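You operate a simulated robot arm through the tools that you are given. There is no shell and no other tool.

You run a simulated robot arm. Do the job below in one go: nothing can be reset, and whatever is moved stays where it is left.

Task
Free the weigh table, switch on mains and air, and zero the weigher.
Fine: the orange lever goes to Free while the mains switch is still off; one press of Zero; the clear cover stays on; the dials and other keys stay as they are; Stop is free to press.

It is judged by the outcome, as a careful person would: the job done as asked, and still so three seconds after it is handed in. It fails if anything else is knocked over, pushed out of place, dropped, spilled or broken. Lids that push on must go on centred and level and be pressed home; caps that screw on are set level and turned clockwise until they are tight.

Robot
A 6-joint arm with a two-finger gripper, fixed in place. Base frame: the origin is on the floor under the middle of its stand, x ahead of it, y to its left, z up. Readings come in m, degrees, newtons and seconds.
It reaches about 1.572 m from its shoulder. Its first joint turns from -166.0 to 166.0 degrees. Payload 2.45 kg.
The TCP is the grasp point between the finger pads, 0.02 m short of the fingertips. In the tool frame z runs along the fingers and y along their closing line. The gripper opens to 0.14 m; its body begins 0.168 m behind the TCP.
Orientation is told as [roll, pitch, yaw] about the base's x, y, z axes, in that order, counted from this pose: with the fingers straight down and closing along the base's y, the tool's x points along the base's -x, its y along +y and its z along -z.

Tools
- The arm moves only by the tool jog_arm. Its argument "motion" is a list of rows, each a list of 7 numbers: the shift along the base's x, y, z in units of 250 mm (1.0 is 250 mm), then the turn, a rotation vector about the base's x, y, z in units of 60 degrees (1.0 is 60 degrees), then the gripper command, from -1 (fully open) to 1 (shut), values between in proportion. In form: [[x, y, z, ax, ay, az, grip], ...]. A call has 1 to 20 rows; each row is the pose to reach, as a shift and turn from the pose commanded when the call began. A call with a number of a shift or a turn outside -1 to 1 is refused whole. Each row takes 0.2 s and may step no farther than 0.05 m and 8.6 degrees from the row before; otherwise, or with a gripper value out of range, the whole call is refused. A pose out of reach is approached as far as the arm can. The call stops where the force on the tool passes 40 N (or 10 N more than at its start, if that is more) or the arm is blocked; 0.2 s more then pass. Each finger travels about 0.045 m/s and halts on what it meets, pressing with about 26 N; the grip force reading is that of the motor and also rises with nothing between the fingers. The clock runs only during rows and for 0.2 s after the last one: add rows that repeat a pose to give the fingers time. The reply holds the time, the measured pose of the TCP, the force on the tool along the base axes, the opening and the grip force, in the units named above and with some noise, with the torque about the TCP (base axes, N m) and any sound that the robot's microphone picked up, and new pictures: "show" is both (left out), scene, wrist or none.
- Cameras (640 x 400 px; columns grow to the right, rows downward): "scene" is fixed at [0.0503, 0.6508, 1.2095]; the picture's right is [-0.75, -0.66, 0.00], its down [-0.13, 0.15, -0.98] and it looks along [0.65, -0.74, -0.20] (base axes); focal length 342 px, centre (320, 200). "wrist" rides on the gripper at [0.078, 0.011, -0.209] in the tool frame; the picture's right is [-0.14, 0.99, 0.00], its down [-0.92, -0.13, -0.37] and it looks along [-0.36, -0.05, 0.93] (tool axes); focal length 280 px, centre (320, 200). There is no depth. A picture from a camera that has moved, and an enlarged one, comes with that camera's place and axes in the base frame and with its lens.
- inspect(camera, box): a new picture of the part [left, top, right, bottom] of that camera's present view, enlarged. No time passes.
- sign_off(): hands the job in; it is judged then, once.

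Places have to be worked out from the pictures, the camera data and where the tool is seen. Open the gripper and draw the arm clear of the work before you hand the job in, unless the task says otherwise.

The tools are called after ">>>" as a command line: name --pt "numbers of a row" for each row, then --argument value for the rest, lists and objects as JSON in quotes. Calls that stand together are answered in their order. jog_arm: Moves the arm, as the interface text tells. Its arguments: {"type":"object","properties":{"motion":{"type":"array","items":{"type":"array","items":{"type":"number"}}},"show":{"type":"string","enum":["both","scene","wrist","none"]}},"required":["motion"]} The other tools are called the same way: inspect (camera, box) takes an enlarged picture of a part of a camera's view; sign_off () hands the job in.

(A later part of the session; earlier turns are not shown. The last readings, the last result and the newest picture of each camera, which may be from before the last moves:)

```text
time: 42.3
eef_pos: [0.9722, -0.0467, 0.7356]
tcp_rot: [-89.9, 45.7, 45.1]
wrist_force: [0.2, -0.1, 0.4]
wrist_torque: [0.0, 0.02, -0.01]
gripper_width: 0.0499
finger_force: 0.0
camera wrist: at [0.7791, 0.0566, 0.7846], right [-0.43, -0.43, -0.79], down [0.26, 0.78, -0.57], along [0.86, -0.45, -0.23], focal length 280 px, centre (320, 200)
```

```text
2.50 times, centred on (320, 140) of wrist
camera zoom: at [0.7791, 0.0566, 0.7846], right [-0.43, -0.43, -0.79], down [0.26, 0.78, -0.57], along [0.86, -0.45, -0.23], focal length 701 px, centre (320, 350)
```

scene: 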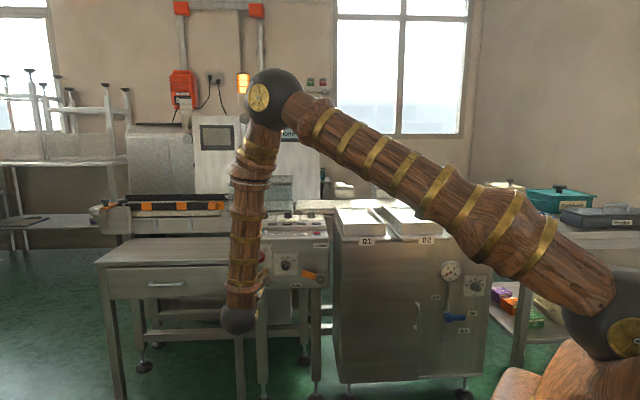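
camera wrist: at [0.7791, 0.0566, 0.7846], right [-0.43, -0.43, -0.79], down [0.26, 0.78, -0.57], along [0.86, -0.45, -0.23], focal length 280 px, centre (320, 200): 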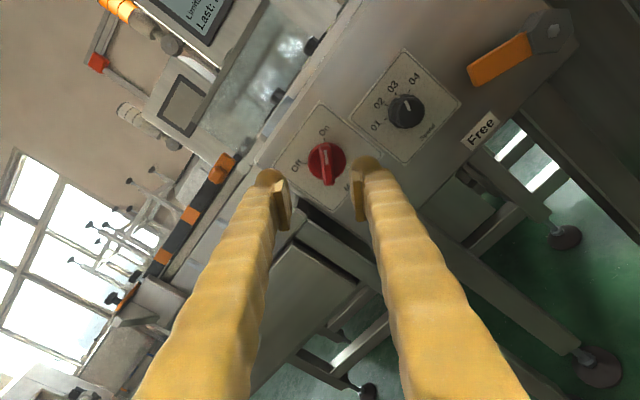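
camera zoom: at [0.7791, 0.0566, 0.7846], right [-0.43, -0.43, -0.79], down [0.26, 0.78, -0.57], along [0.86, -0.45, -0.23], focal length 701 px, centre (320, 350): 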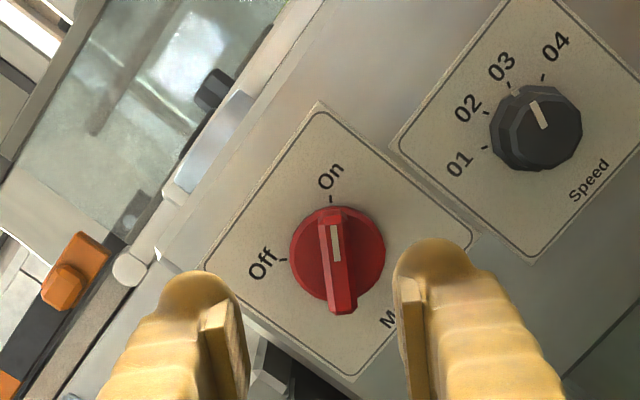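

Mains reads On and the weigher display has lit. Next is the air lever, which I triangulate with its pivot near [0.504, -0.679, 0.443], pointing right at Off, and the cabinet face at ν ≈ -0.862. I'll roll the tool upright and start moving along the front towards it.

>>> jog_arm --pt "-0.04 -0.04 0.02 -0.0898 0.0898 0 1" --pt "-0.09 -0.09 0.04 -0.1795 0.1795 0 1" --pt "-0.14 -0.14 0.06 -0.2693 0.2693 0 1" --pt "-0.19 -0.19 0.08 -0.3591 0.3591 0 1" --pt "-0.24 -0.24 0.1 -0.4488 0.4488 0 1" --pt "-0.283 -0.283 0.12 -0.5386 0.5386 0 1" --show "both"

>>> inspect --camera "wrist" --box '[240, 0, 640, 160]'

```text
time: 43.7
eef_pos: [0.8998, -0.1168, 0.7677]
tcp_rot: [87.5, 88.4, -137.5]
wrist_force: [-0.6, 0.4, -0.2]
wrist_torque: [0.01, 0.02, 0.01]
gripper_width: 0.0002
finger_force: 26.2
camera wrist: at [0.7456, 0.0246, 0.8465], right [-0.7, -0.7, -0.11], down [-0.19, 0.33, -0.92], along [0.69, -0.63, -0.37], focal length 280 px, centre (320, 200)
```

scene: 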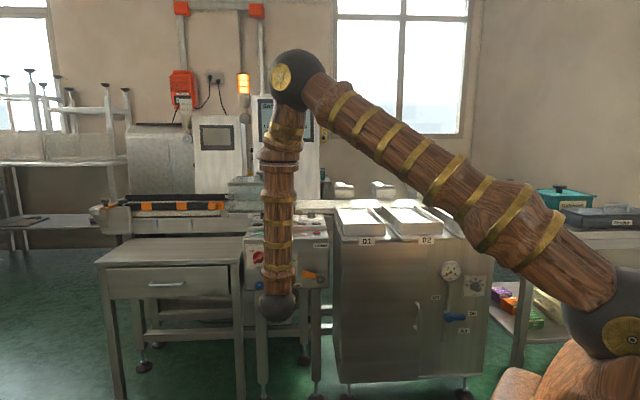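
wrist: 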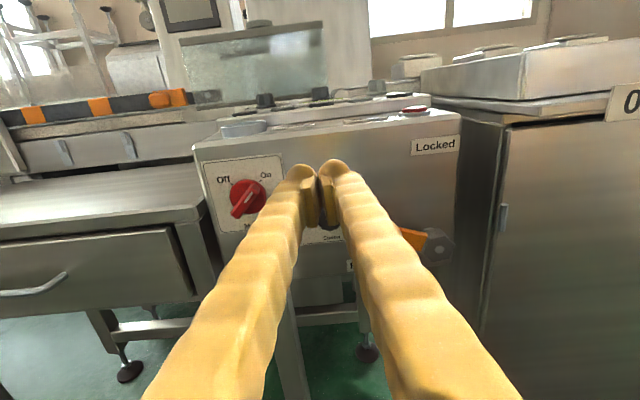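

```text
1.60 times, centred on (440, 80) of wrist
camera zoom: at [0.7456, 0.0246, 0.8465], right [-0.7, -0.7, -0.11], down [-0.19, 0.33, -0.92], along [0.69, -0.63, -0.37], focal length 449 px, centre (128, 392)
```

zoom: 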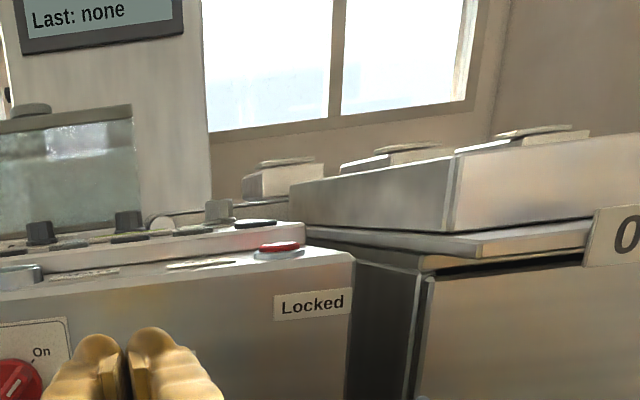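

Mains is confirmed at On and the weigher shows "Last: none". I'll tip the tool down about 55° while moving along the front of the cabinet, and read the displays now that the arm is out of the way.

>>> jog_arm --pt "-0.081 -0.0955 0.015 0.0835 0.0785 0 1" --pt "-0.1625 -0.191 0.03 0.167 0.157 0 1" --pt "-0.244 -0.2865 0.045 0.2505 0.2355 0 1" --pt "-0.325 -0.382 0.06 0.334 0.314 0 1" --pt "-0.406 -0.4775 0.075 0.4175 0.3925 0 1" --pt "-0.4875 -0.573 0.09 0.501 0.471 0 1" --pt "-0.569 -0.6685 0.105 0.5845 0.5495 0 1" --pt "-0.65 -0.764 0.12 0.668 0.628 0 1" --show "both"

>>> inspect --camera "scene" --box '[190, 80, 340, 210]'

```text
time: 45.5
eef_pos: [0.7366, -0.3081, 0.7965]
tcp_rot: [-0.8, 34.8, 135.0]
wrist_force: [0.2, 0.5, -0.1]
wrist_torque: [0.01, -0.02, -0.04]
gripper_width: 0.0002
finger_force: 25.5
camera wrist: at [0.6869, -0.2789, 1.0133], right [-0.77, -0.63, -0.09], down [-0.6, 0.77, -0.22], along [0.21, -0.12, -0.97], focal length 280 px, centre (320, 200)
```

scene: 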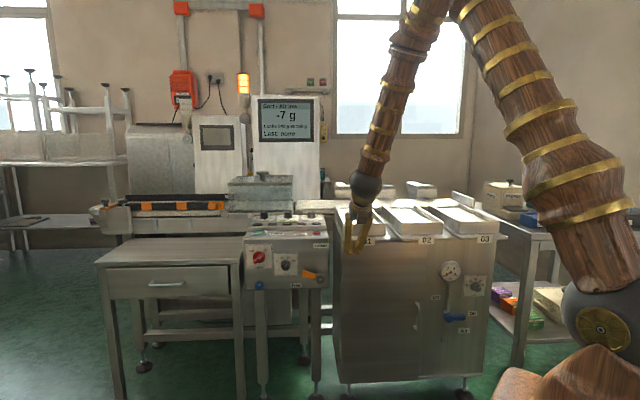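
wrist: 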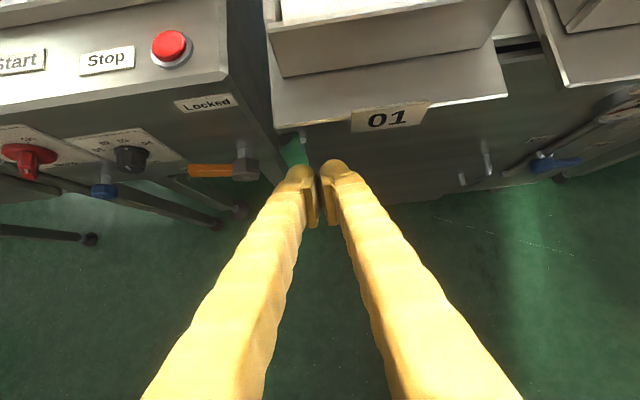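

```text
3.08 times, centred on (265, 145) of scene
camera zoom: at [0.0503, 0.6508, 1.2095], right [-0.75, -0.66, 0.0], down [-0.13, 0.15, -0.98], along [0.65, -0.74, -0.2], focal length 1051 px, centre (489, 369)
```

zoom: 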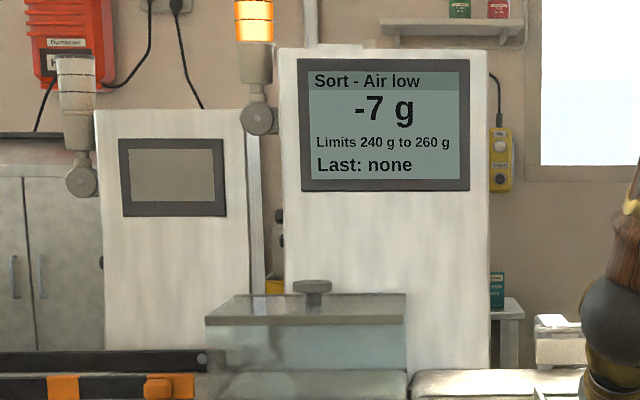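

The display says "Sort - Air low, -7 g", so the air is needed before zeroing. I'll carry on along the cabinet front towards the air lever, lowering as I go.

>>> jog_arm --pt "-0.11 -0.124 -0.06 0 0 0 1" --pt "-0.219 -0.2475 -0.12 0 0 0 1" --pt "-0.329 -0.371 -0.18 0 0 0 1" --pt "-0.4385 -0.495 -0.24 0 0 0 1" --pt "-0.548 -0.619 -0.3 0 0 0 1" --pt "-0.658 -0.7425 -0.36 0 0 0 1" --pt "-0.767 -0.866 -0.42 0 0 0 1" --pt "-0.877 -0.99 -0.48 0 0 0 1" --show "both"

```text
time: 47.3
eef_pos: [0.5548, -0.5382, 0.6939]
tcp_rot: [4.8, 33.2, 134.9]
wrist_force: [0.6, -0.8, 0.1]
wrist_torque: [-0.01, 0.04, 0.01]
gripper_width: 0.0002
finger_force: 26.2
out of reach, approached as far as the arm can: row 5, 6, 7, 8
camera wrist: at [0.5237, -0.4978, 0.9131], right [-0.81, -0.58, -0.01], down [-0.57, 0.8, -0.21], along [0.13, -0.16, -0.98], focal length 280 px, centre (320, 200)
```

scene: 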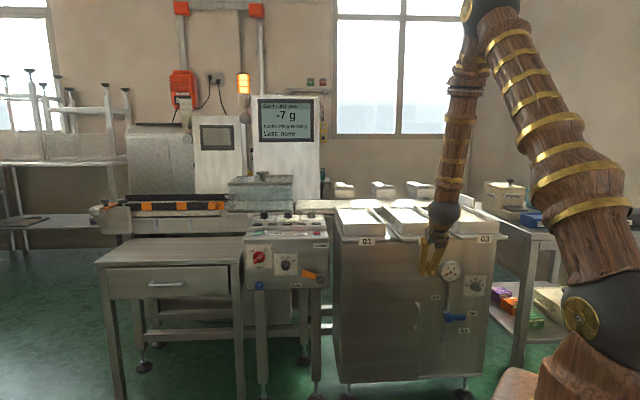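
wrist: 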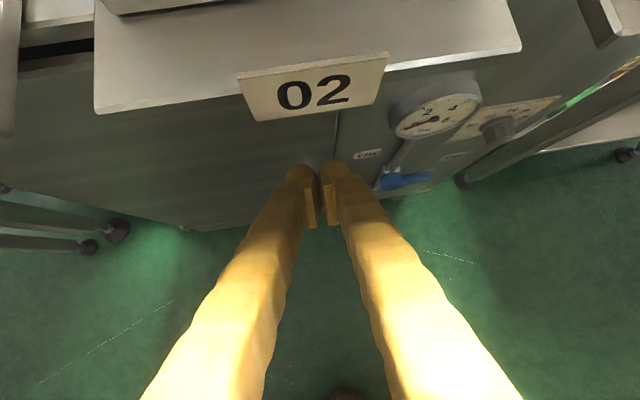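

The elbow's fold limit shows again: the wrist needs to stay about 0.6 m from the shoulder. I'll tip the tool steeper to 65° and slide to the right of the air lever, then flatten out lower down where there is room.

>>> jog_arm --pt "-0.05 -0.04 0 0.0718 0.025 0.0232 1" --pt "-0.13 -0.11 0 0.1436 0.05 0.0464 1" --pt "-0.26 -0.23 -0.02 0.1436 0.05 0.0464 1" --pt "-0.39 -0.34 -0.05 0.1436 0.05 0.0464 1" --pt "-0.52 -0.45 -0.08 0.1436 0.05 0.0464 1" --pt "-0.65 -0.57 -0.11 0.1436 0.05 0.0464 1" --pt "-0.791 -0.689 -0.136 0.1436 0.05 0.0464 1" --show "both"

```text
time: 48.9
eef_pos: [0.3875, -0.7065, 0.6774]
tcp_rot: [5.4, 19.1, 135.0]
wrist_force: [-0.7, -0.3, -0.2]
wrist_torque: [0.02, 0.04, 0.01]
gripper_width: 0.0001
finger_force: 25.8
out of reach, approached as far as the arm can: row 1, 2, 3, 4, 5, 6, 7
camera wrist: at [0.3966, -0.7029, 0.902], right [-0.81, -0.58, 0.04], down [-0.58, 0.81, 0.03], along [-0.05, 0.0, -1.0], focal length 280 px, centre (320, 200)
```

scene: 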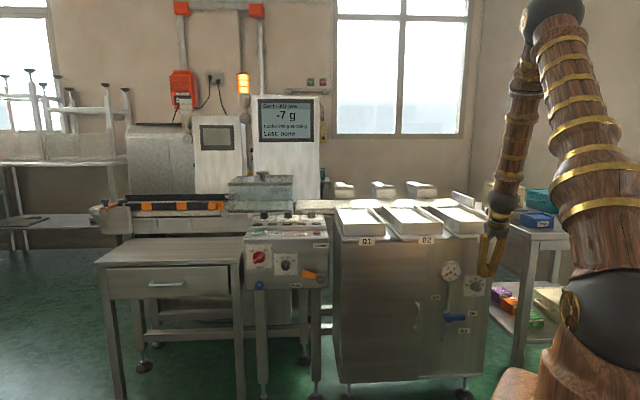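
wrist: 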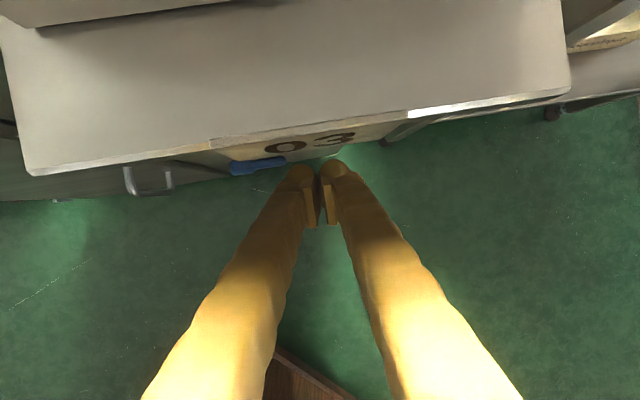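

That pose lined the tool up with the forearm, which is a wrist singularity. I'll flatten the tool to a 40° tilt while lowering beside the air lever, still about 10 cm off the cabinet.

>>> jog_arm --pt "-0.01 0 -0.05 -0.0518 -0.0695 0.0086 1" --pt "-0.02 0 -0.13 -0.1036 -0.1389 0.0172 1" --pt "-0.03 0 -0.24 -0.1554 -0.2084 0.0258 1" --pt "-0.04 -0.001 -0.37 -0.1943 -0.2605 0.0322 1" --pt "-0.05 -0.001 -0.5 -0.2331 -0.3126 0.0387 1" --pt "-0.06 -0.002 -0.64 -0.2642 -0.3543 0.0439 1" --pt "-0.07 -0.002 -0.78 -0.2875 -0.3855 0.0477 1" --pt "-0.079 -0.002 -0.91 -0.3108 -0.4168 0.0516 1" --pt "-0.079 -0.002 -0.91 -0.3108 -0.4168 0.0516 1" --show "both"

```text
time: 50.9
eef_pos: [0.3901, -0.7686, 0.4834]
tcp_rot: [-10.3, 46.8, 127.8]
wrist_force: [0.0, -0.4, -0.5]
wrist_torque: [0.02, 0.0, -0.01]
gripper_width: 0.0004
finger_force: 25.5
out of reach, approached as far as the arm can: row 1, 2, 3, 4, 5, 6, 7, 8, 9
camera wrist: at [0.2935, -0.7217, 0.6808], right [-0.75, -0.63, -0.22], down [-0.51, 0.76, -0.41], along [0.42, -0.19, -0.89], focal length 280 px, centre (320, 200)
```

scene: 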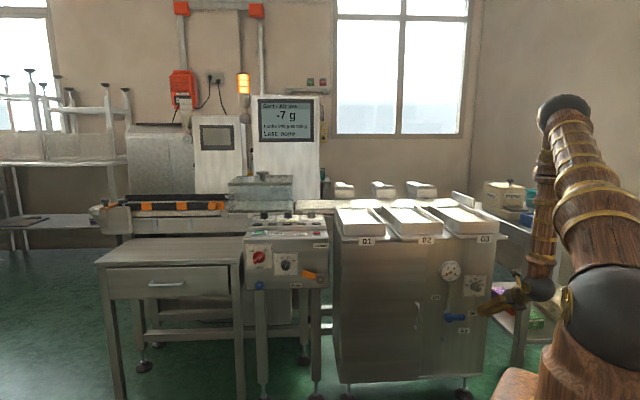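
wrist: 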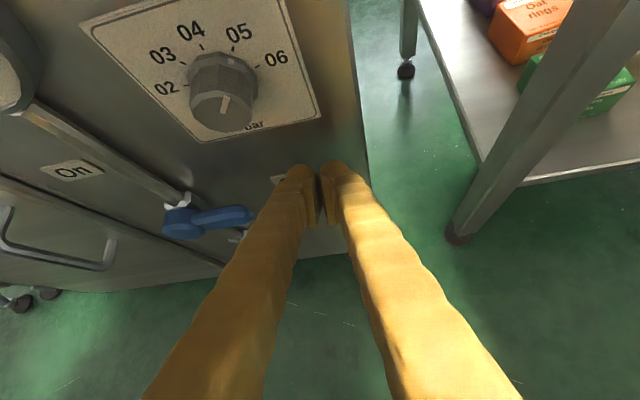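

The tool is now to the right of the air lever, close to the cabinet, with a bit of roll. I'll ease back slightly, square it up and lower it below the lever height.

>>> jog_arm --pt "-0.02 0.06 -0.03 -0.0287 0.0126 -0.0021 1" --pt "-0.032 0.11 -0.1 -0.0574 0.0251 -0.0042 1" --pt "-0.032 0.132 -0.18 -0.0861 0.0377 -0.0064 1" --pt "-0.032 0.132 -0.253 -0.1148 0.0502 -0.0085 1" --pt "-0.032 0.132 -0.253 -0.1148 0.0502 -0.0085 1" --show "both"

```text
time: 52.2
eef_pos: [0.3986, -0.7838, 0.446]
tcp_rot: [-10.3, 46.8, 127.7]
wrist_force: [-0.3, 0.4, 0.5]
wrist_torque: [-0.01, 0.02, -0.02]
gripper_width: 0.0
finger_force: 29.0
out of reach, approached as far as the arm can: row 1, 2, 3, 4, 5
stopped in row 5: the force on the tool passed its limit at 238 N (the readings are from after the stop); the commanded pose is now the measured one
camera wrist: at [0.3019, -0.7371, 0.6438], right [-0.75, -0.62, -0.22], down [-0.51, 0.76, -0.41], along [0.42, -0.19, -0.89], focal length 280 px, centre (320, 200)
```

scene: 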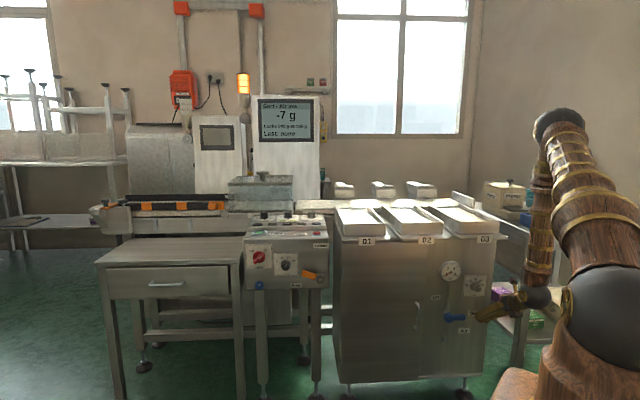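
wrist: 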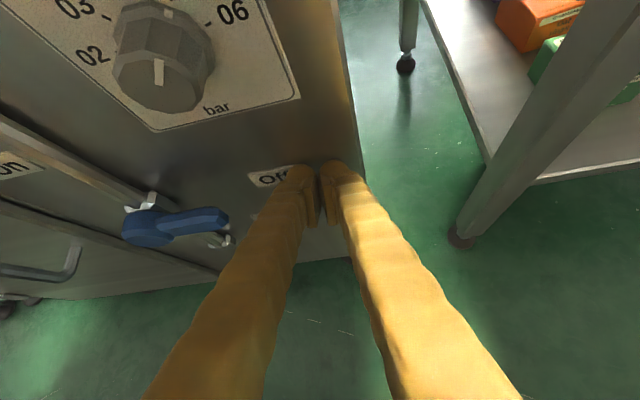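

The arm skidded and the fingertip hit the cabinet face. I now understand why: the wrist flipped branch through the singularity, so the last joint is at its limit with the camera on top. I'll back straight out with a small positive roll to free it.

>>> jog_arm --pt "-0.04 0.04 0.02 0.0242 -0.0191 -0.0281 1" --pt "-0.08 0.08 0.04 0.0484 -0.0381 -0.0562 1" --pt "-0.13 0.13 0.06 0.0968 -0.0762 -0.1123 1" --pt "-0.18 0.18 0.08 0.1452 -0.1143 -0.1685 1" --pt "-0.22 0.22 0.1 0.1936 -0.1524 -0.2246 1" --show "both"

>>> inspect --camera "scene" --box '[330, 180, 530, 380]'

```text
time: 53.4
eef_pos: [0.3436, -0.7279, 0.4728]
tcp_rot: [-28.5, 39.9, 101.6]
wrist_force: [0.4, 0.0, 0.2]
wrist_torque: [-0.02, -0.03, -0.03]
gripper_width: 0.0
finger_force: 29.4
camera wrist: at [0.2249, -0.6961, 0.6603], right [-0.81, -0.37, -0.45], down [-0.25, 0.92, -0.3], along [0.52, -0.13, -0.84], focal length 280 px, centre (320, 200)
```

scene: 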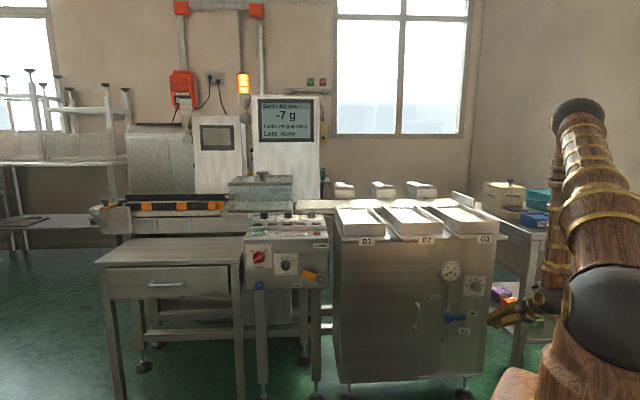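
wrist: 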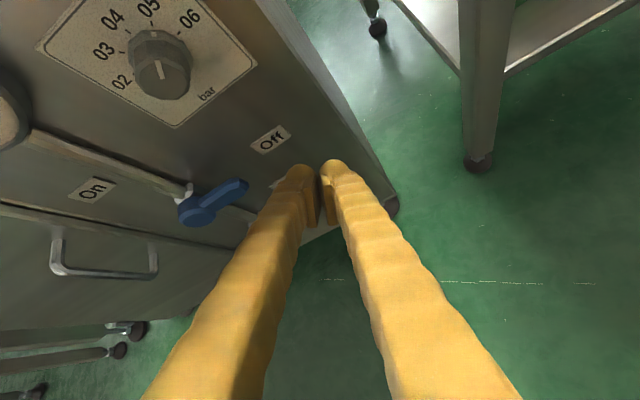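

```text
2.00 times, centred on (430, 280) of scene
camera zoom: at [0.0503, 0.6508, 1.2095], right [-0.75, -0.66, 0.0], down [-0.13, 0.15, -0.98], along [0.65, -0.74, -0.2], focal length 683 px, centre (100, 40)
```

zoom: 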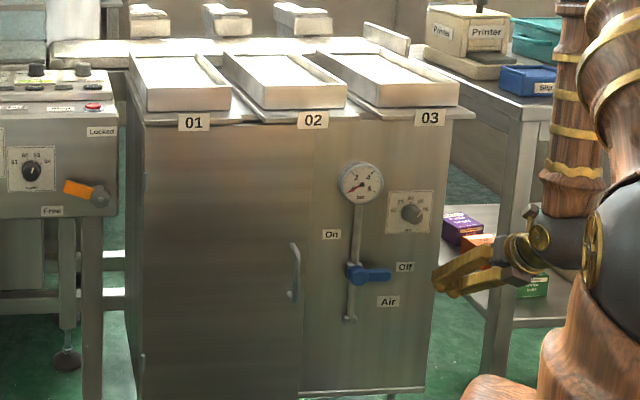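

That move was exact, so the branch reading is right, and the cabinet and lever look untouched. In this branch the camera-below roll is the comfortable one, so I'll roll the tool 80° further in free space.

>>> jog_arm --pt "0 0 0 0.0775 -0.0608 -0.0899 1" --pt "0 0 0 0.1549 -0.1217 -0.1798 1" --pt "0 0 0 0.2324 -0.1825 -0.2697 1" --pt "0 0 0 0.3098 -0.2433 -0.3596 1" --pt "0 0 0 0.3873 -0.3042 -0.4495 1" --pt "0 0 0 0.4647 -0.365 -0.5393 1" --pt "0 0 0 0.5422 -0.4258 -0.6292 1" --pt "0 0 0 0.6196 -0.4866 -0.7191 1" --pt "0 0 0 0.6971 -0.5475 -0.809 1" --pt "0 0 0 0.7745 -0.6083 -0.8989 1" --show "wrist"

```text
time: 55.6
eef_pos: [0.3438, -0.7282, 0.4716]
tcp_rot: [-45.8, -14.5, 38.2]
wrist_force: [1.1, 0.2, -0.5]
wrist_torque: [0.04, 0.03, 0.03]
gripper_width: 0.0001
finger_force: 29.7
camera wrist: at [0.16, -0.672, 0.5865], right [-0.18, 0.73, -0.65], down [0.52, 0.64, 0.57], along [0.83, -0.24, -0.5], focal length 280 px, centre (320, 200)
```

wrist: 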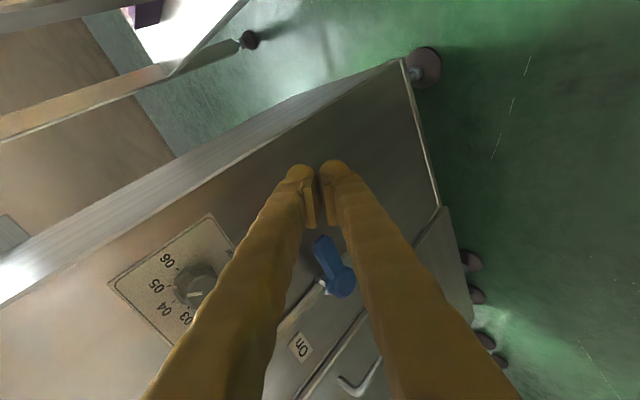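

Now I'll finish the roll and square the tool at a 35° tilt with the camera underneath, moving to a standoff just below and in front of the air lever.

>>> jog_arm --pt "0.02 0.013 -0.03 0.0686 -0.077 -0.0931 1" --pt "0.05 0.033 -0.06 0.1371 -0.154 -0.1862 1" --pt "0.08 0.054 -0.09 0.2057 -0.231 -0.2793 1" --pt "0.11 0.074 -0.12 0.2742 -0.308 -0.3724 1" --pt "0.15 0.1 -0.15 0.3428 -0.385 -0.4656 1" --pt "0.19 0.128 -0.18 0.4113 -0.462 -0.5587 1" --pt "0.23 0.155 -0.21 0.4799 -0.539 -0.6518 1" --pt "0.265 0.178 -0.23 0.5484 -0.616 -0.7449 1" --pt "0.294 0.198 -0.246 0.617 -0.693 -0.838 1" --pt "0.294 0.198 -0.246 0.617 -0.693 -0.838 1" --show "both"

>>> inspect --camera "wrist" --box '[200, 60, 440, 240]'

>>> inspect --camera "scene" --box '[400, 240, 520, 360]'

```text
time: 57.8
eef_pos: [0.4156, -0.6793, 0.4099]
tcp_rot: [0.0, -54.9, -44.9]
wrist_force: [-1.0, 0.8, -0.4]
wrist_torque: [-0.01, -0.01, 0.01]
gripper_width: 0.0
finger_force: 29.6
camera wrist: at [0.2705, -0.5178, 0.4671], right [0.76, 0.64, 0.11], down [0.07, -0.25, 0.97], along [0.65, -0.72, -0.24], focal length 280 px, centre (320, 200)
```

scene: 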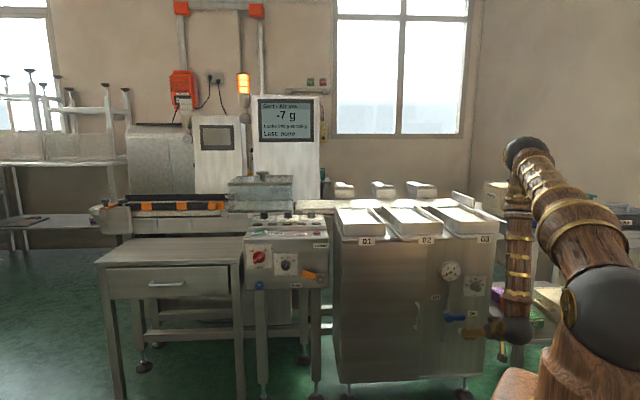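
wrist: 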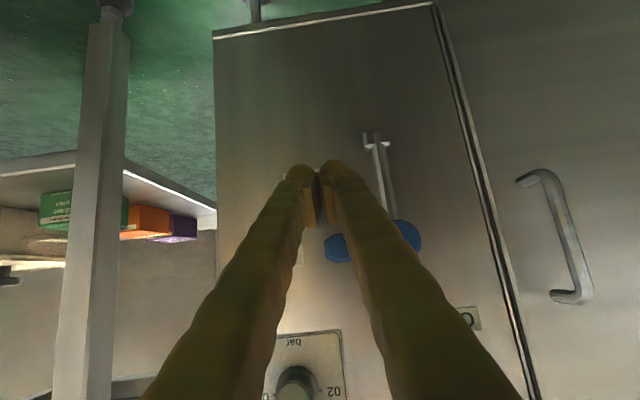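

```text
2.22 times, centred on (320, 150) of wrist
camera zoom: at [0.2705, -0.5178, 0.4671], right [0.76, 0.64, 0.11], down [0.07, -0.25, 0.97], along [0.65, -0.72, -0.24], focal length 623 px, centre (320, 311)
```

zoom: 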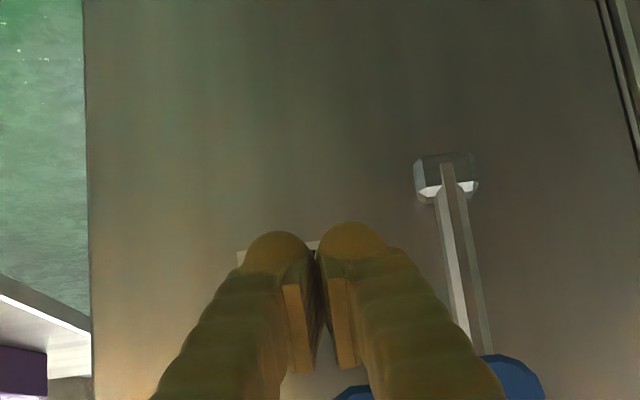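

```text
3.33 times, centred on (460, 300) of scene
camera zoom: at [0.0503, 0.6508, 1.2095], right [-0.75, -0.66, 0.0], down [-0.13, 0.15, -0.98], along [0.65, -0.74, -0.2], focal length 1138 px, centre (-147, -133)
```

zoom: 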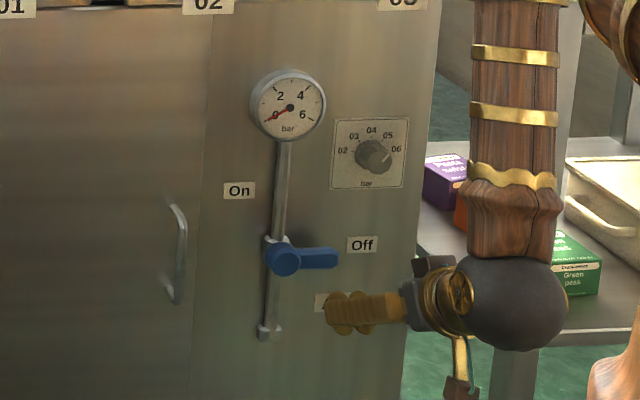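

The arm is exactly where commanded, below and right of the air lever. I'll zoom in to measure the lever from here.

>>> inspect --camera "wrist" --box '[290, 170, 450, 290]'

```text
3.33 times, centred on (370, 230) of wrist
camera zoom: at [0.2705, -0.5178, 0.4671], right [0.76, 0.64, 0.11], down [0.07, -0.25, 0.97], along [0.65, -0.72, -0.24], focal length 935 px, centre (153, 100)
```

zoom: 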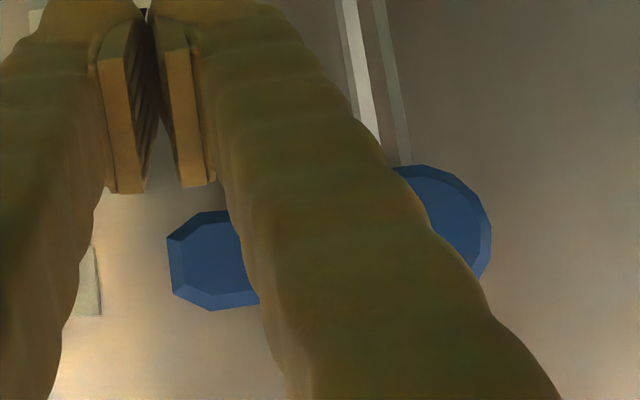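

The lever spans z ≈ 0.433–0.462, with its tip at s ≈ -0.19, hub at s ≈ -0.118 and front at ν ≈ -0.83. I'll slide the closed fingertips in underneath it, stopping about 1 cm short of the cabinet face.

>>> jog_arm --pt "0.045 -0.028 0 0 0 0 1" --pt "0.09 -0.056 0 0 0 0 1" --pt "0.135 -0.084 0 0 0 0 1" --pt "0.16 -0.1 0 0 0 0 1" --pt "0.18 -0.112 0 0 0 0 1" --show "both"

>>> inspect --camera "wrist" --box '[220, 110, 460, 290]'

>>> inspect --camera "scene" --box '[400, 260, 520, 360]'

```text
time: 59.0
eef_pos: [0.4616, -0.7059, 0.4122]
tcp_rot: [-0.3, -54.8, -44.8]
wrist_force: [0.8, 0.7, 0.0]
wrist_torque: [-0.03, -0.05, 0.01]
gripper_width: 0.0
finger_force: 29.4
camera wrist: at [0.3163, -0.5451, 0.4679], right [0.76, 0.64, 0.11], down [0.07, -0.25, 0.97], along [0.65, -0.72, -0.24], focal length 280 px, centre (320, 200)
```

scene: 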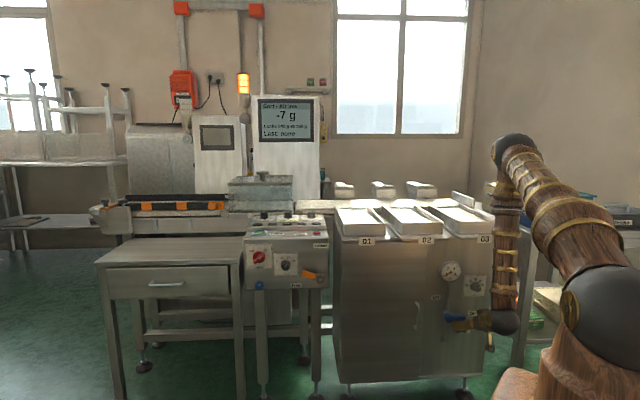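
wrist: 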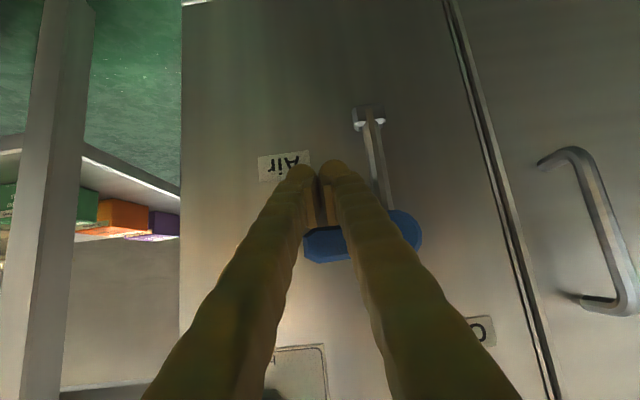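

```text
2.22 times, centred on (340, 200) of wrist
camera zoom: at [0.3163, -0.5451, 0.4679], right [0.76, 0.64, 0.11], down [0.07, -0.25, 0.97], along [0.65, -0.72, -0.24], focal length 623 px, centre (276, 200)
```

zoom: 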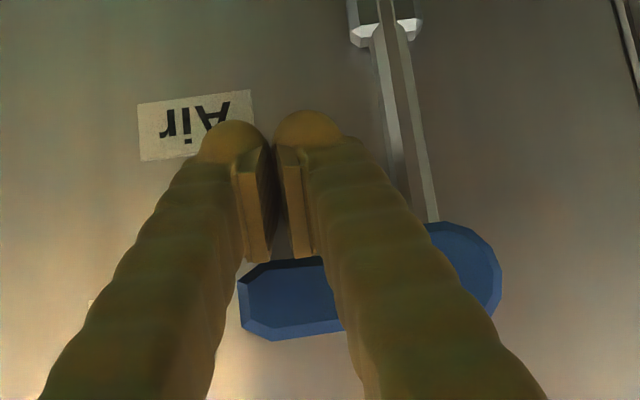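

```text
4.00 times, centred on (460, 310) of scene
camera zoom: at [0.0503, 0.6508, 1.2095], right [-0.75, -0.66, 0.0], down [-0.13, 0.15, -0.98], along [0.65, -0.74, -0.2], focal length 1366 px, centre (-240, -240)
```

zoom: 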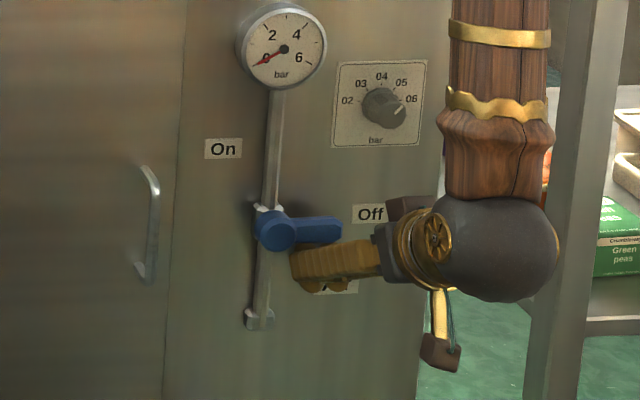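

The fingertips sit just under the lever, clear of the face. Now I'll lift along the lever's arc, halfway first.

>>> jog_arm --pt "-0.0037 -0.0037 0.024 0 0 0 1" --pt "-0.0122 -0.0122 0.052 0 0 0 1" --pt "-0.0206 -0.0206 0.084 0 0 0 1" --pt "-0.0291 -0.0291 0.116 0 0 0 1" --pt "-0.0348 -0.0348 0.148 0 0 0 1" --pt "-0.0376 -0.0376 0.18 0 0 0 1" --pt "-0.0348 -0.0348 0.212 0 0 0 1" --pt "-0.0291 -0.0291 0.244 0 0 0 1" --show "both"

>>> inspect --camera "wrist" --box '[220, 110, 460, 290]'

>>> inspect --camera "scene" --box '[400, 260, 520, 360]'

```text
time: 60.8
eef_pos: [0.4536, -0.7147, 0.4725]
tcp_rot: [-0.2, -54.8, -44.8]
wrist_force: [-0.1, -0.6, -0.5]
wrist_torque: [0.02, 0.01, -0.02]
gripper_width: 0.0
finger_force: 29.6
camera wrist: at [0.3086, -0.5536, 0.528], right [0.76, 0.65, 0.11], down [0.07, -0.25, 0.97], along [0.65, -0.72, -0.23], focal length 280 px, centre (320, 200)
```

scene: 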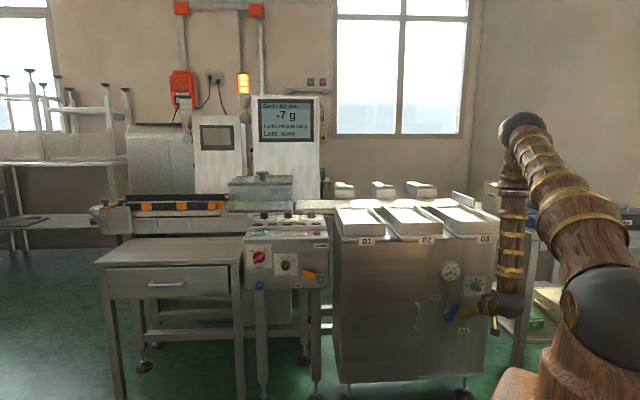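
wrist: 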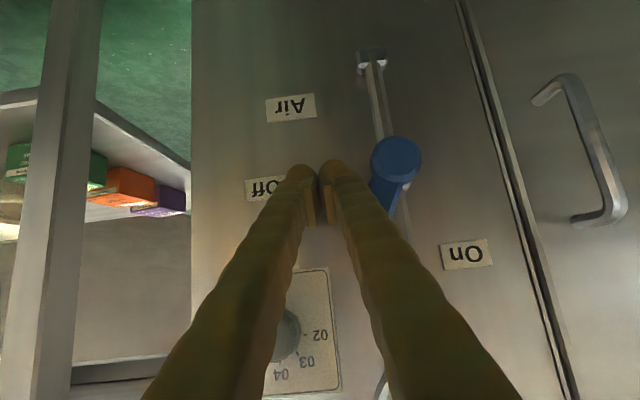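

```text
2.22 times, centred on (340, 200) of wrist
camera zoom: at [0.3086, -0.5536, 0.528], right [0.76, 0.65, 0.11], down [0.07, -0.25, 0.97], along [0.65, -0.72, -0.23], focal length 623 px, centre (276, 200)
```

zoom: 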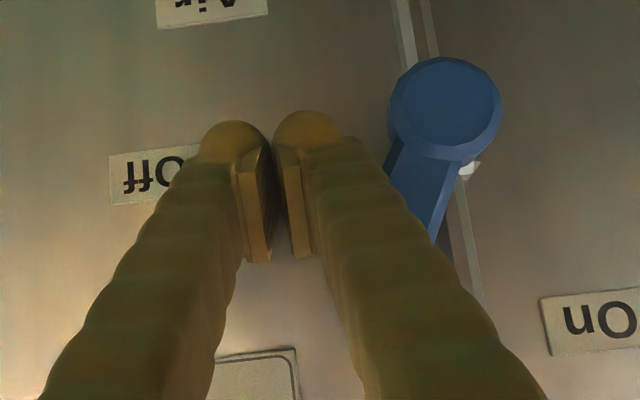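

```text
4.00 times, centred on (460, 310) of scene
camera zoom: at [0.0503, 0.6508, 1.2095], right [-0.75, -0.66, 0.0], down [-0.13, 0.15, -0.98], along [0.65, -0.74, -0.2], focal length 1366 px, centre (-240, -240)
```

zoom: 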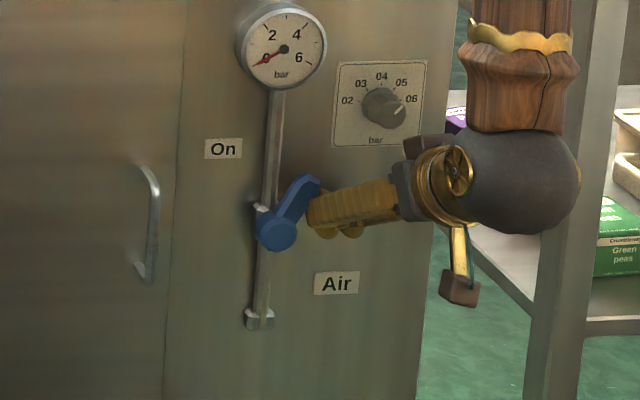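

The lever follows and is now at about 55°, with the gauge still at 0. I'll continue up and to the left towards On.

>>> jog_arm --pt "0.013 0.013 0.03 0 0 0 1" --pt "0.0272 0.0272 0.054 0 0 0 1" --pt "0.0413 0.0413 0.078 0 0 0 1" --pt "0.0583 0.0583 0.098 0 0 0 1" --pt "0.0752 0.0752 0.114 0 0 0 1" --pt "0.0922 0.0922 0.126 0 0 0 1" --pt "0.1092 0.1092 0.13 0 0 0 1" --show "both"

>>> inspect --camera "wrist" --box '[220, 110, 460, 290]'

>>> inspect --camera "scene" --box '[400, 240, 520, 340]'

```text
time: 62.1
eef_pos: [0.4722, -0.697, 0.4994]
tcp_rot: [-0.4, -54.8, -45.1]
wrist_force: [-13.1, -13.4, -4.1]
wrist_torque: [0.05, -0.04, -0.04]
gripper_width: 0.0
finger_force: 29.1
stopped in row 6: the force on the tool passed its limit at 49 N (the readings are from after the stop); the commanded pose is now the measured one
camera wrist: at [0.3278, -0.5347, 0.5558], right [0.76, 0.64, 0.11], down [0.07, -0.25, 0.97], along [0.64, -0.73, -0.24], focal length 280 px, centre (320, 200)
```

scene: 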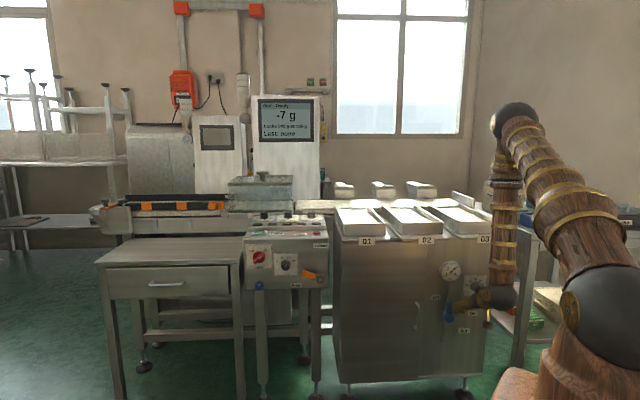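
wrist: 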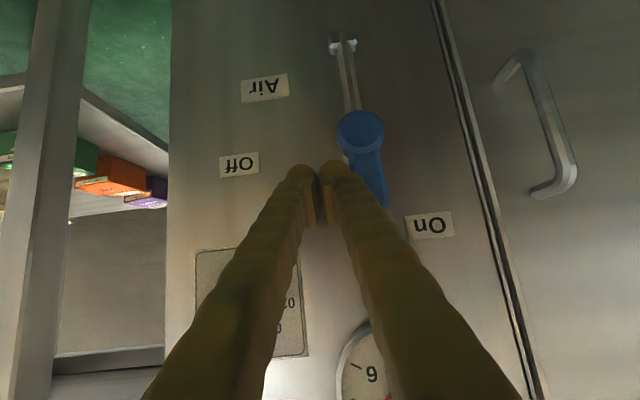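

```text
2.22 times, centred on (340, 200) of wrist
camera zoom: at [0.3278, -0.5347, 0.5558], right [0.76, 0.64, 0.11], down [0.07, -0.25, 0.97], along [0.64, -0.73, -0.24], focal length 623 px, centre (276, 200)
```

zoom: 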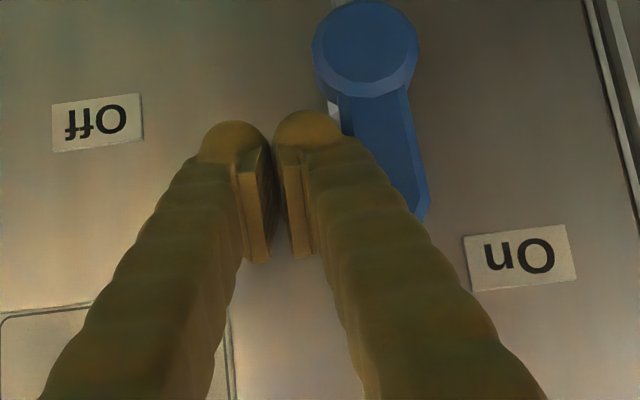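

```text
4.00 times, centred on (460, 290) of scene
camera zoom: at [0.0503, 0.6508, 1.2095], right [-0.75, -0.66, 0.0], down [-0.13, 0.15, -0.98], along [0.65, -0.74, -0.2], focal length 1366 px, centre (-240, -160)
```

zoom: 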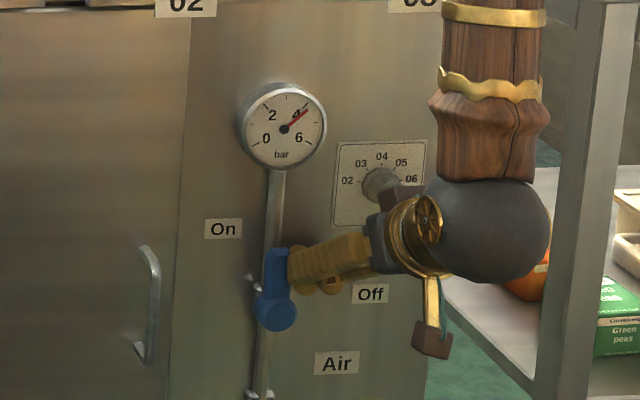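

The lever stands upright at its stop, the gauge shows about 4.5 bar, and the amber light is out. I'll ease off to the right and back out, turning the tool into the arm's own plane so the wrist stays well conditioned.

>>> jog_arm --pt "-0.045 -0.023 0 0 0 0 1" --pt "-0.093 -0.0085 0 0.0401 0.0302 -0.053 1" --pt "-0.153 0.017 0.01 0.1002 0.0755 -0.1326 1" --pt "-0.2065 0.048 0.03 0.1503 0.1133 -0.1989 1" --pt "-0.249 0.0735 0.04 0.2004 0.151 -0.2652 1" --pt "-0.249 0.0735 0.04 0.2004 0.151 -0.2652 1" --show "both"

>>> inspect --camera "scene" --box '[400, 240, 520, 340]'

>>> inspect --camera "scene" --box '[190, 70, 340, 200]'

```text
time: 63.5
eef_pos: [0.4105, -0.6774, 0.5092]
tcp_rot: [-0.3, -39.8, -61.1]
wrist_force: [-0.8, 0.6, 0.3]
wrist_torque: [0.04, -0.01, -0.02]
gripper_width: 0.0
finger_force: 29.8
camera wrist: at [0.3272, -0.5013, 0.6199], right [0.92, 0.38, 0.08], down [0.12, -0.47, 0.87], along [0.37, -0.79, -0.48], focal length 280 px, centre (320, 200)
```

scene: 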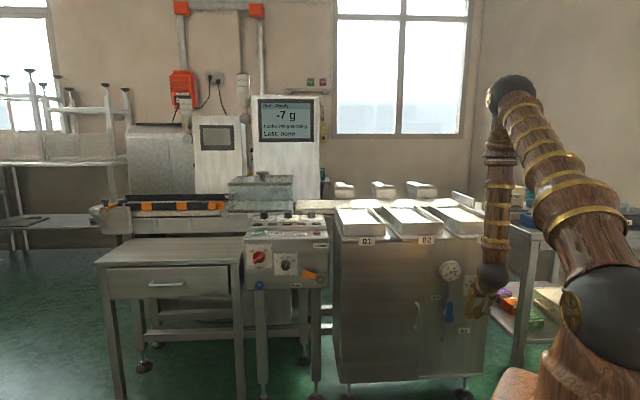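
wrist: 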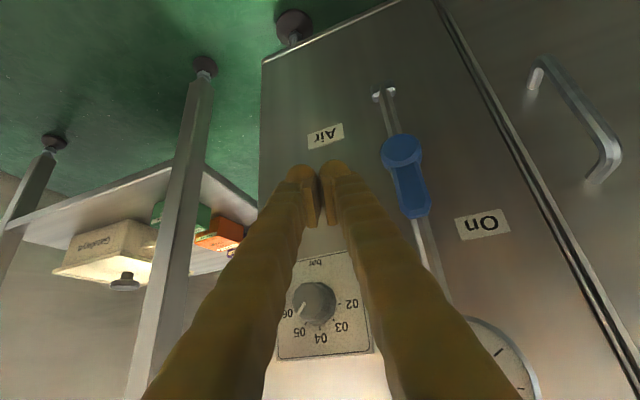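

```text
4.00 times, centred on (460, 290) of scene
camera zoom: at [0.0503, 0.6508, 1.2095], right [-0.75, -0.66, 0.0], down [-0.13, 0.15, -0.98], along [0.65, -0.74, -0.2], focal length 1366 px, centre (-240, -160)
```

zoom: 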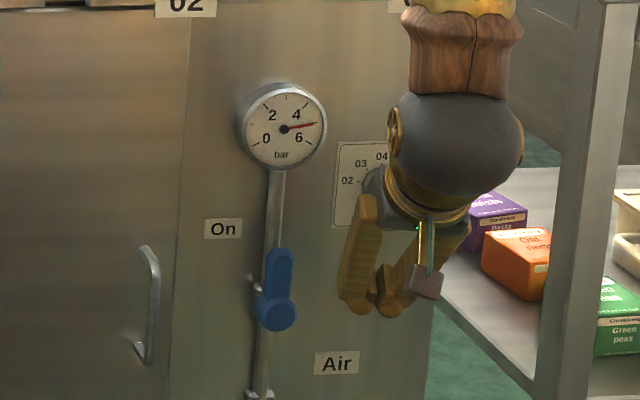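

```text
3.08 times, centred on (265, 135) of scene
camera zoom: at [0.0503, 0.6508, 1.2095], right [-0.75, -0.66, 0.0], down [-0.13, 0.15, -0.98], along [0.65, -0.74, -0.2], focal length 1051 px, centre (489, 400)
```

zoom: 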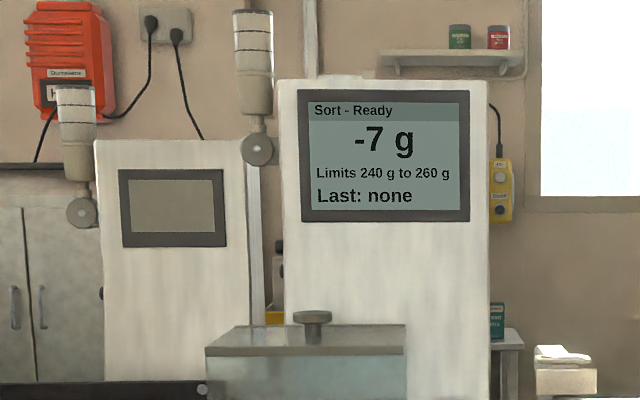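

The display now reads "Sort - Ready, -7 g", the gauge is just above 5 bar, and the air lever is at On. Next I'll raise the arm in its own plane, clear of the tray flanges, on the way to the console.

>>> jog_arm --pt "-0.02 0.035 0.05 0.05 0.028 0 1" --pt "-0.04 0.065 0.15 0.1 0.055 0 1" --pt "-0.046 0.075 0.3 0.13 0.072 0 1" --pt "-0.046 0.075 0.45 0.15 0.083 0 1" --pt "-0.046 0.075 0.6 0.16 0.089 0 1" --pt "-0.046 0.075 0.75 0.17 0.094 0 1" --pt "-0.046 0.075 0.9 0.175 0.097 0 1" --pt "-0.046 0.075 1.0 0.175 0.097 0 1" --show "both"

```text
time: 65.3
eef_pos: [0.4006, -0.6597, 0.7615]
tcp_rot: [-0.3, -27.9, -61.1]
wrist_force: [0.5, -0.5, 0.2]
wrist_torque: [0.02, -0.02, 0.0]
gripper_width: 0.0
finger_force: 29.7
camera wrist: at [0.3291, -0.5074, 0.9097], right [0.93, 0.37, 0.06], down [0.2, -0.62, 0.76], along [0.32, -0.69, -0.65], focal length 280 px, centre (320, 200)
```

scene: 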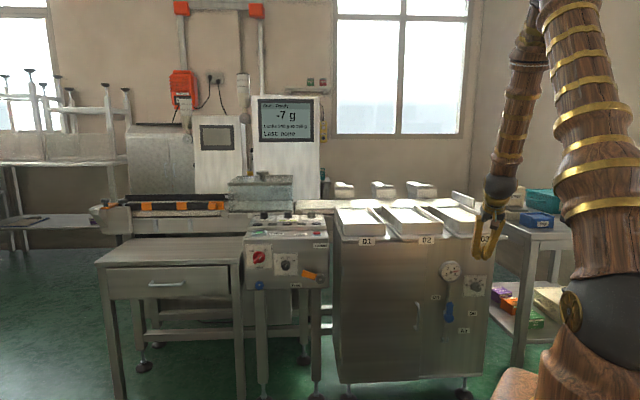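
wrist: 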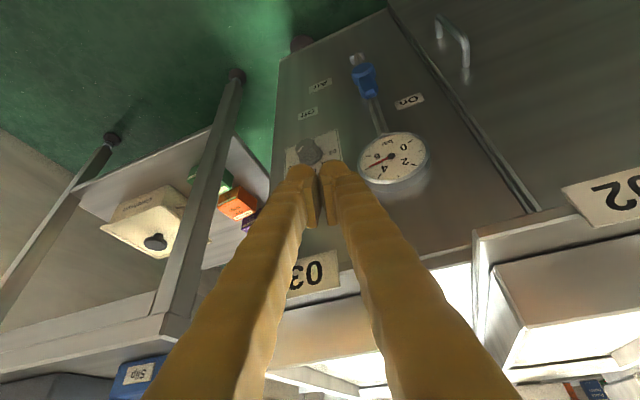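

Reached exactly. I'll keep rising to about z = 1.0 while steepening the tool, to get above the trays.

>>> jog_arm --pt "0 0 0.16 0.04 0.022 0 1" --pt "0 0 0.33 0.085 0.047 0 1" --pt "0 0 0.5 0.13 0.072 0 1" --pt "0 0 0.67 0.175 0.097 0 1" --pt "0 0 0.84 0.22 0.122 0 1" --pt "0 0 1.0 0.262 0.145 0 1" --show "scene"

```text
time: 66.7
eef_pos: [0.3984, -0.6582, 1.0118]
tcp_rot: [-0.5, -9.8, -61.0]
wrist_force: [-1.0, -0.2, 0.5]
wrist_torque: [0.0, 0.0, 0.0]
gripper_width: 0.0
finger_force: 29.4
out of reach, approached as far as the arm can: row 1, 2, 3
```

scene: 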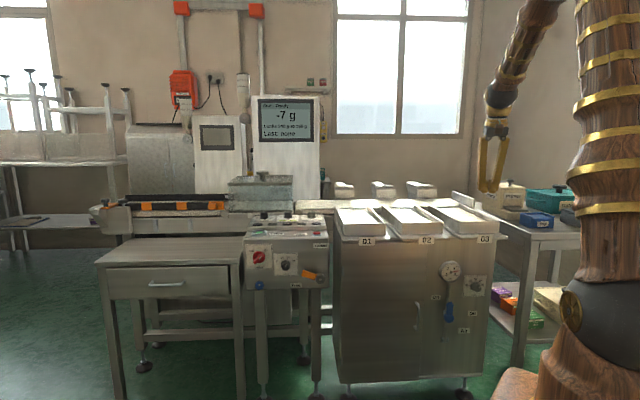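

I'm above the trays with the wrist back in its normal branch. Next I'll travel over towards the console at z ≈ 1.05, turning the tool to face the panel.

>>> jog_arm --pt "0.14 0.085 0.03 0 0 0.038 1" --pt "0.28 0.17 0.06 0 0 0.076 1" --pt "0.42 0.255 0.09 0 0 0.114 1" --pt "0.56 0.34 0.12 0 0 0.152 1" --pt "0.7 0.425 0.14 0 0 0.19 1" --pt "0.84 0.51 0.15 0 0 0.228 1" --pt "0.98 0.6 0.16 0 0 0.267 1" --show "none"

>>> jog_arm --pt "0.14 0.085 0 0 0 0 1" --pt "0.28 0.17 0 0 0 0 1" --pt "0.42 0.255 0 0 0 0 1" --pt "0.56 0.34 0 0 0 0 1" --pt "0.7 0.425 0 0 0 0 1" --pt "0.84 0.51 0 0 0 0 1" --pt "0.98 0.6 0 0 0 0 1" --show "both"

```text
time: 68.3
eef_pos: [0.6443, -0.5108, 1.0499]
tcp_rot: [-0.4, -9.9, -45.0]
wrist_force: [-0.1, 0.0, 0.0]
wrist_torque: [0.0, -0.02, 0.0]
gripper_width: 0.0
finger_force: 28.8
```

```text
time: 69.9
eef_pos: [0.89, -0.3595, 1.0493]
tcp_rot: [-0.5, -9.8, -45.0]
wrist_force: [0.4, 0.1, -0.2]
wrist_torque: [0.03, -0.01, -0.02]
gripper_width: 0.0
finger_force: 29.2
camera wrist: at [0.8176, -0.2705, 1.2418], right [0.8, 0.6, 0.02], down [0.51, -0.69, 0.52], along [0.33, -0.41, -0.85], focal length 280 px, centre (320, 200)
```

scene: 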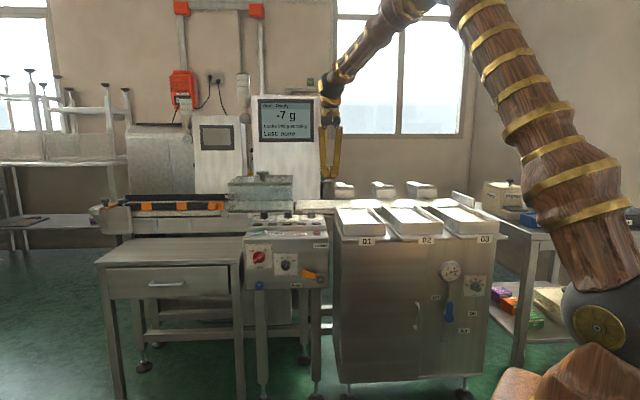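
wrist: 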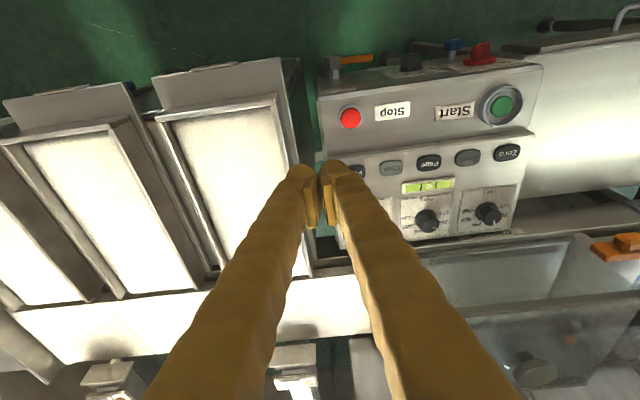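

I now have a clear top view of the console, with Zero at the panel's left end of the key row. I'll zoom in to measure it.

>>> inspect --camera "wrist" --box '[400, 60, 560, 240]'

>>> inspect --camera "scene" --box '[235, 190, 345, 250]'

```text
2.22 times, centred on (480, 150) of wrist
camera zoom: at [0.8176, -0.2705, 1.2418], right [0.8, 0.6, 0.02], down [0.51, -0.69, 0.52], along [0.33, -0.41, -0.85], focal length 623 px, centre (-36, 311)
```

zoom: 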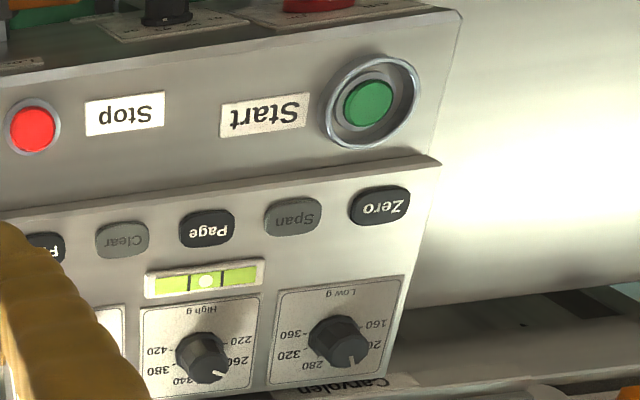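

```text
5.82 times, centred on (290, 220) of scene
camera zoom: at [0.0503, 0.6508, 1.2095], right [-0.75, -0.66, 0.0], down [-0.13, 0.15, -0.98], along [0.65, -0.74, -0.2], focal length 1987 px, centre (494, 84)
```

zoom: 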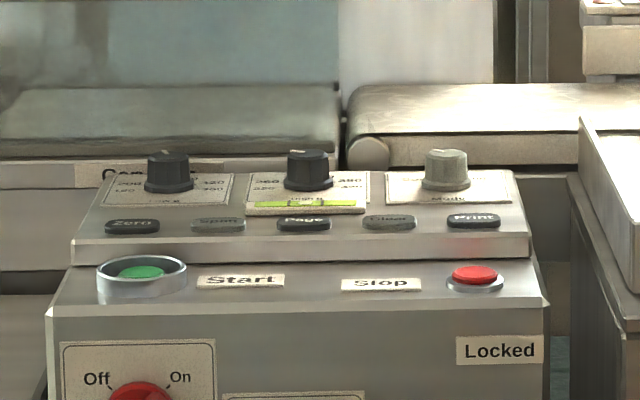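

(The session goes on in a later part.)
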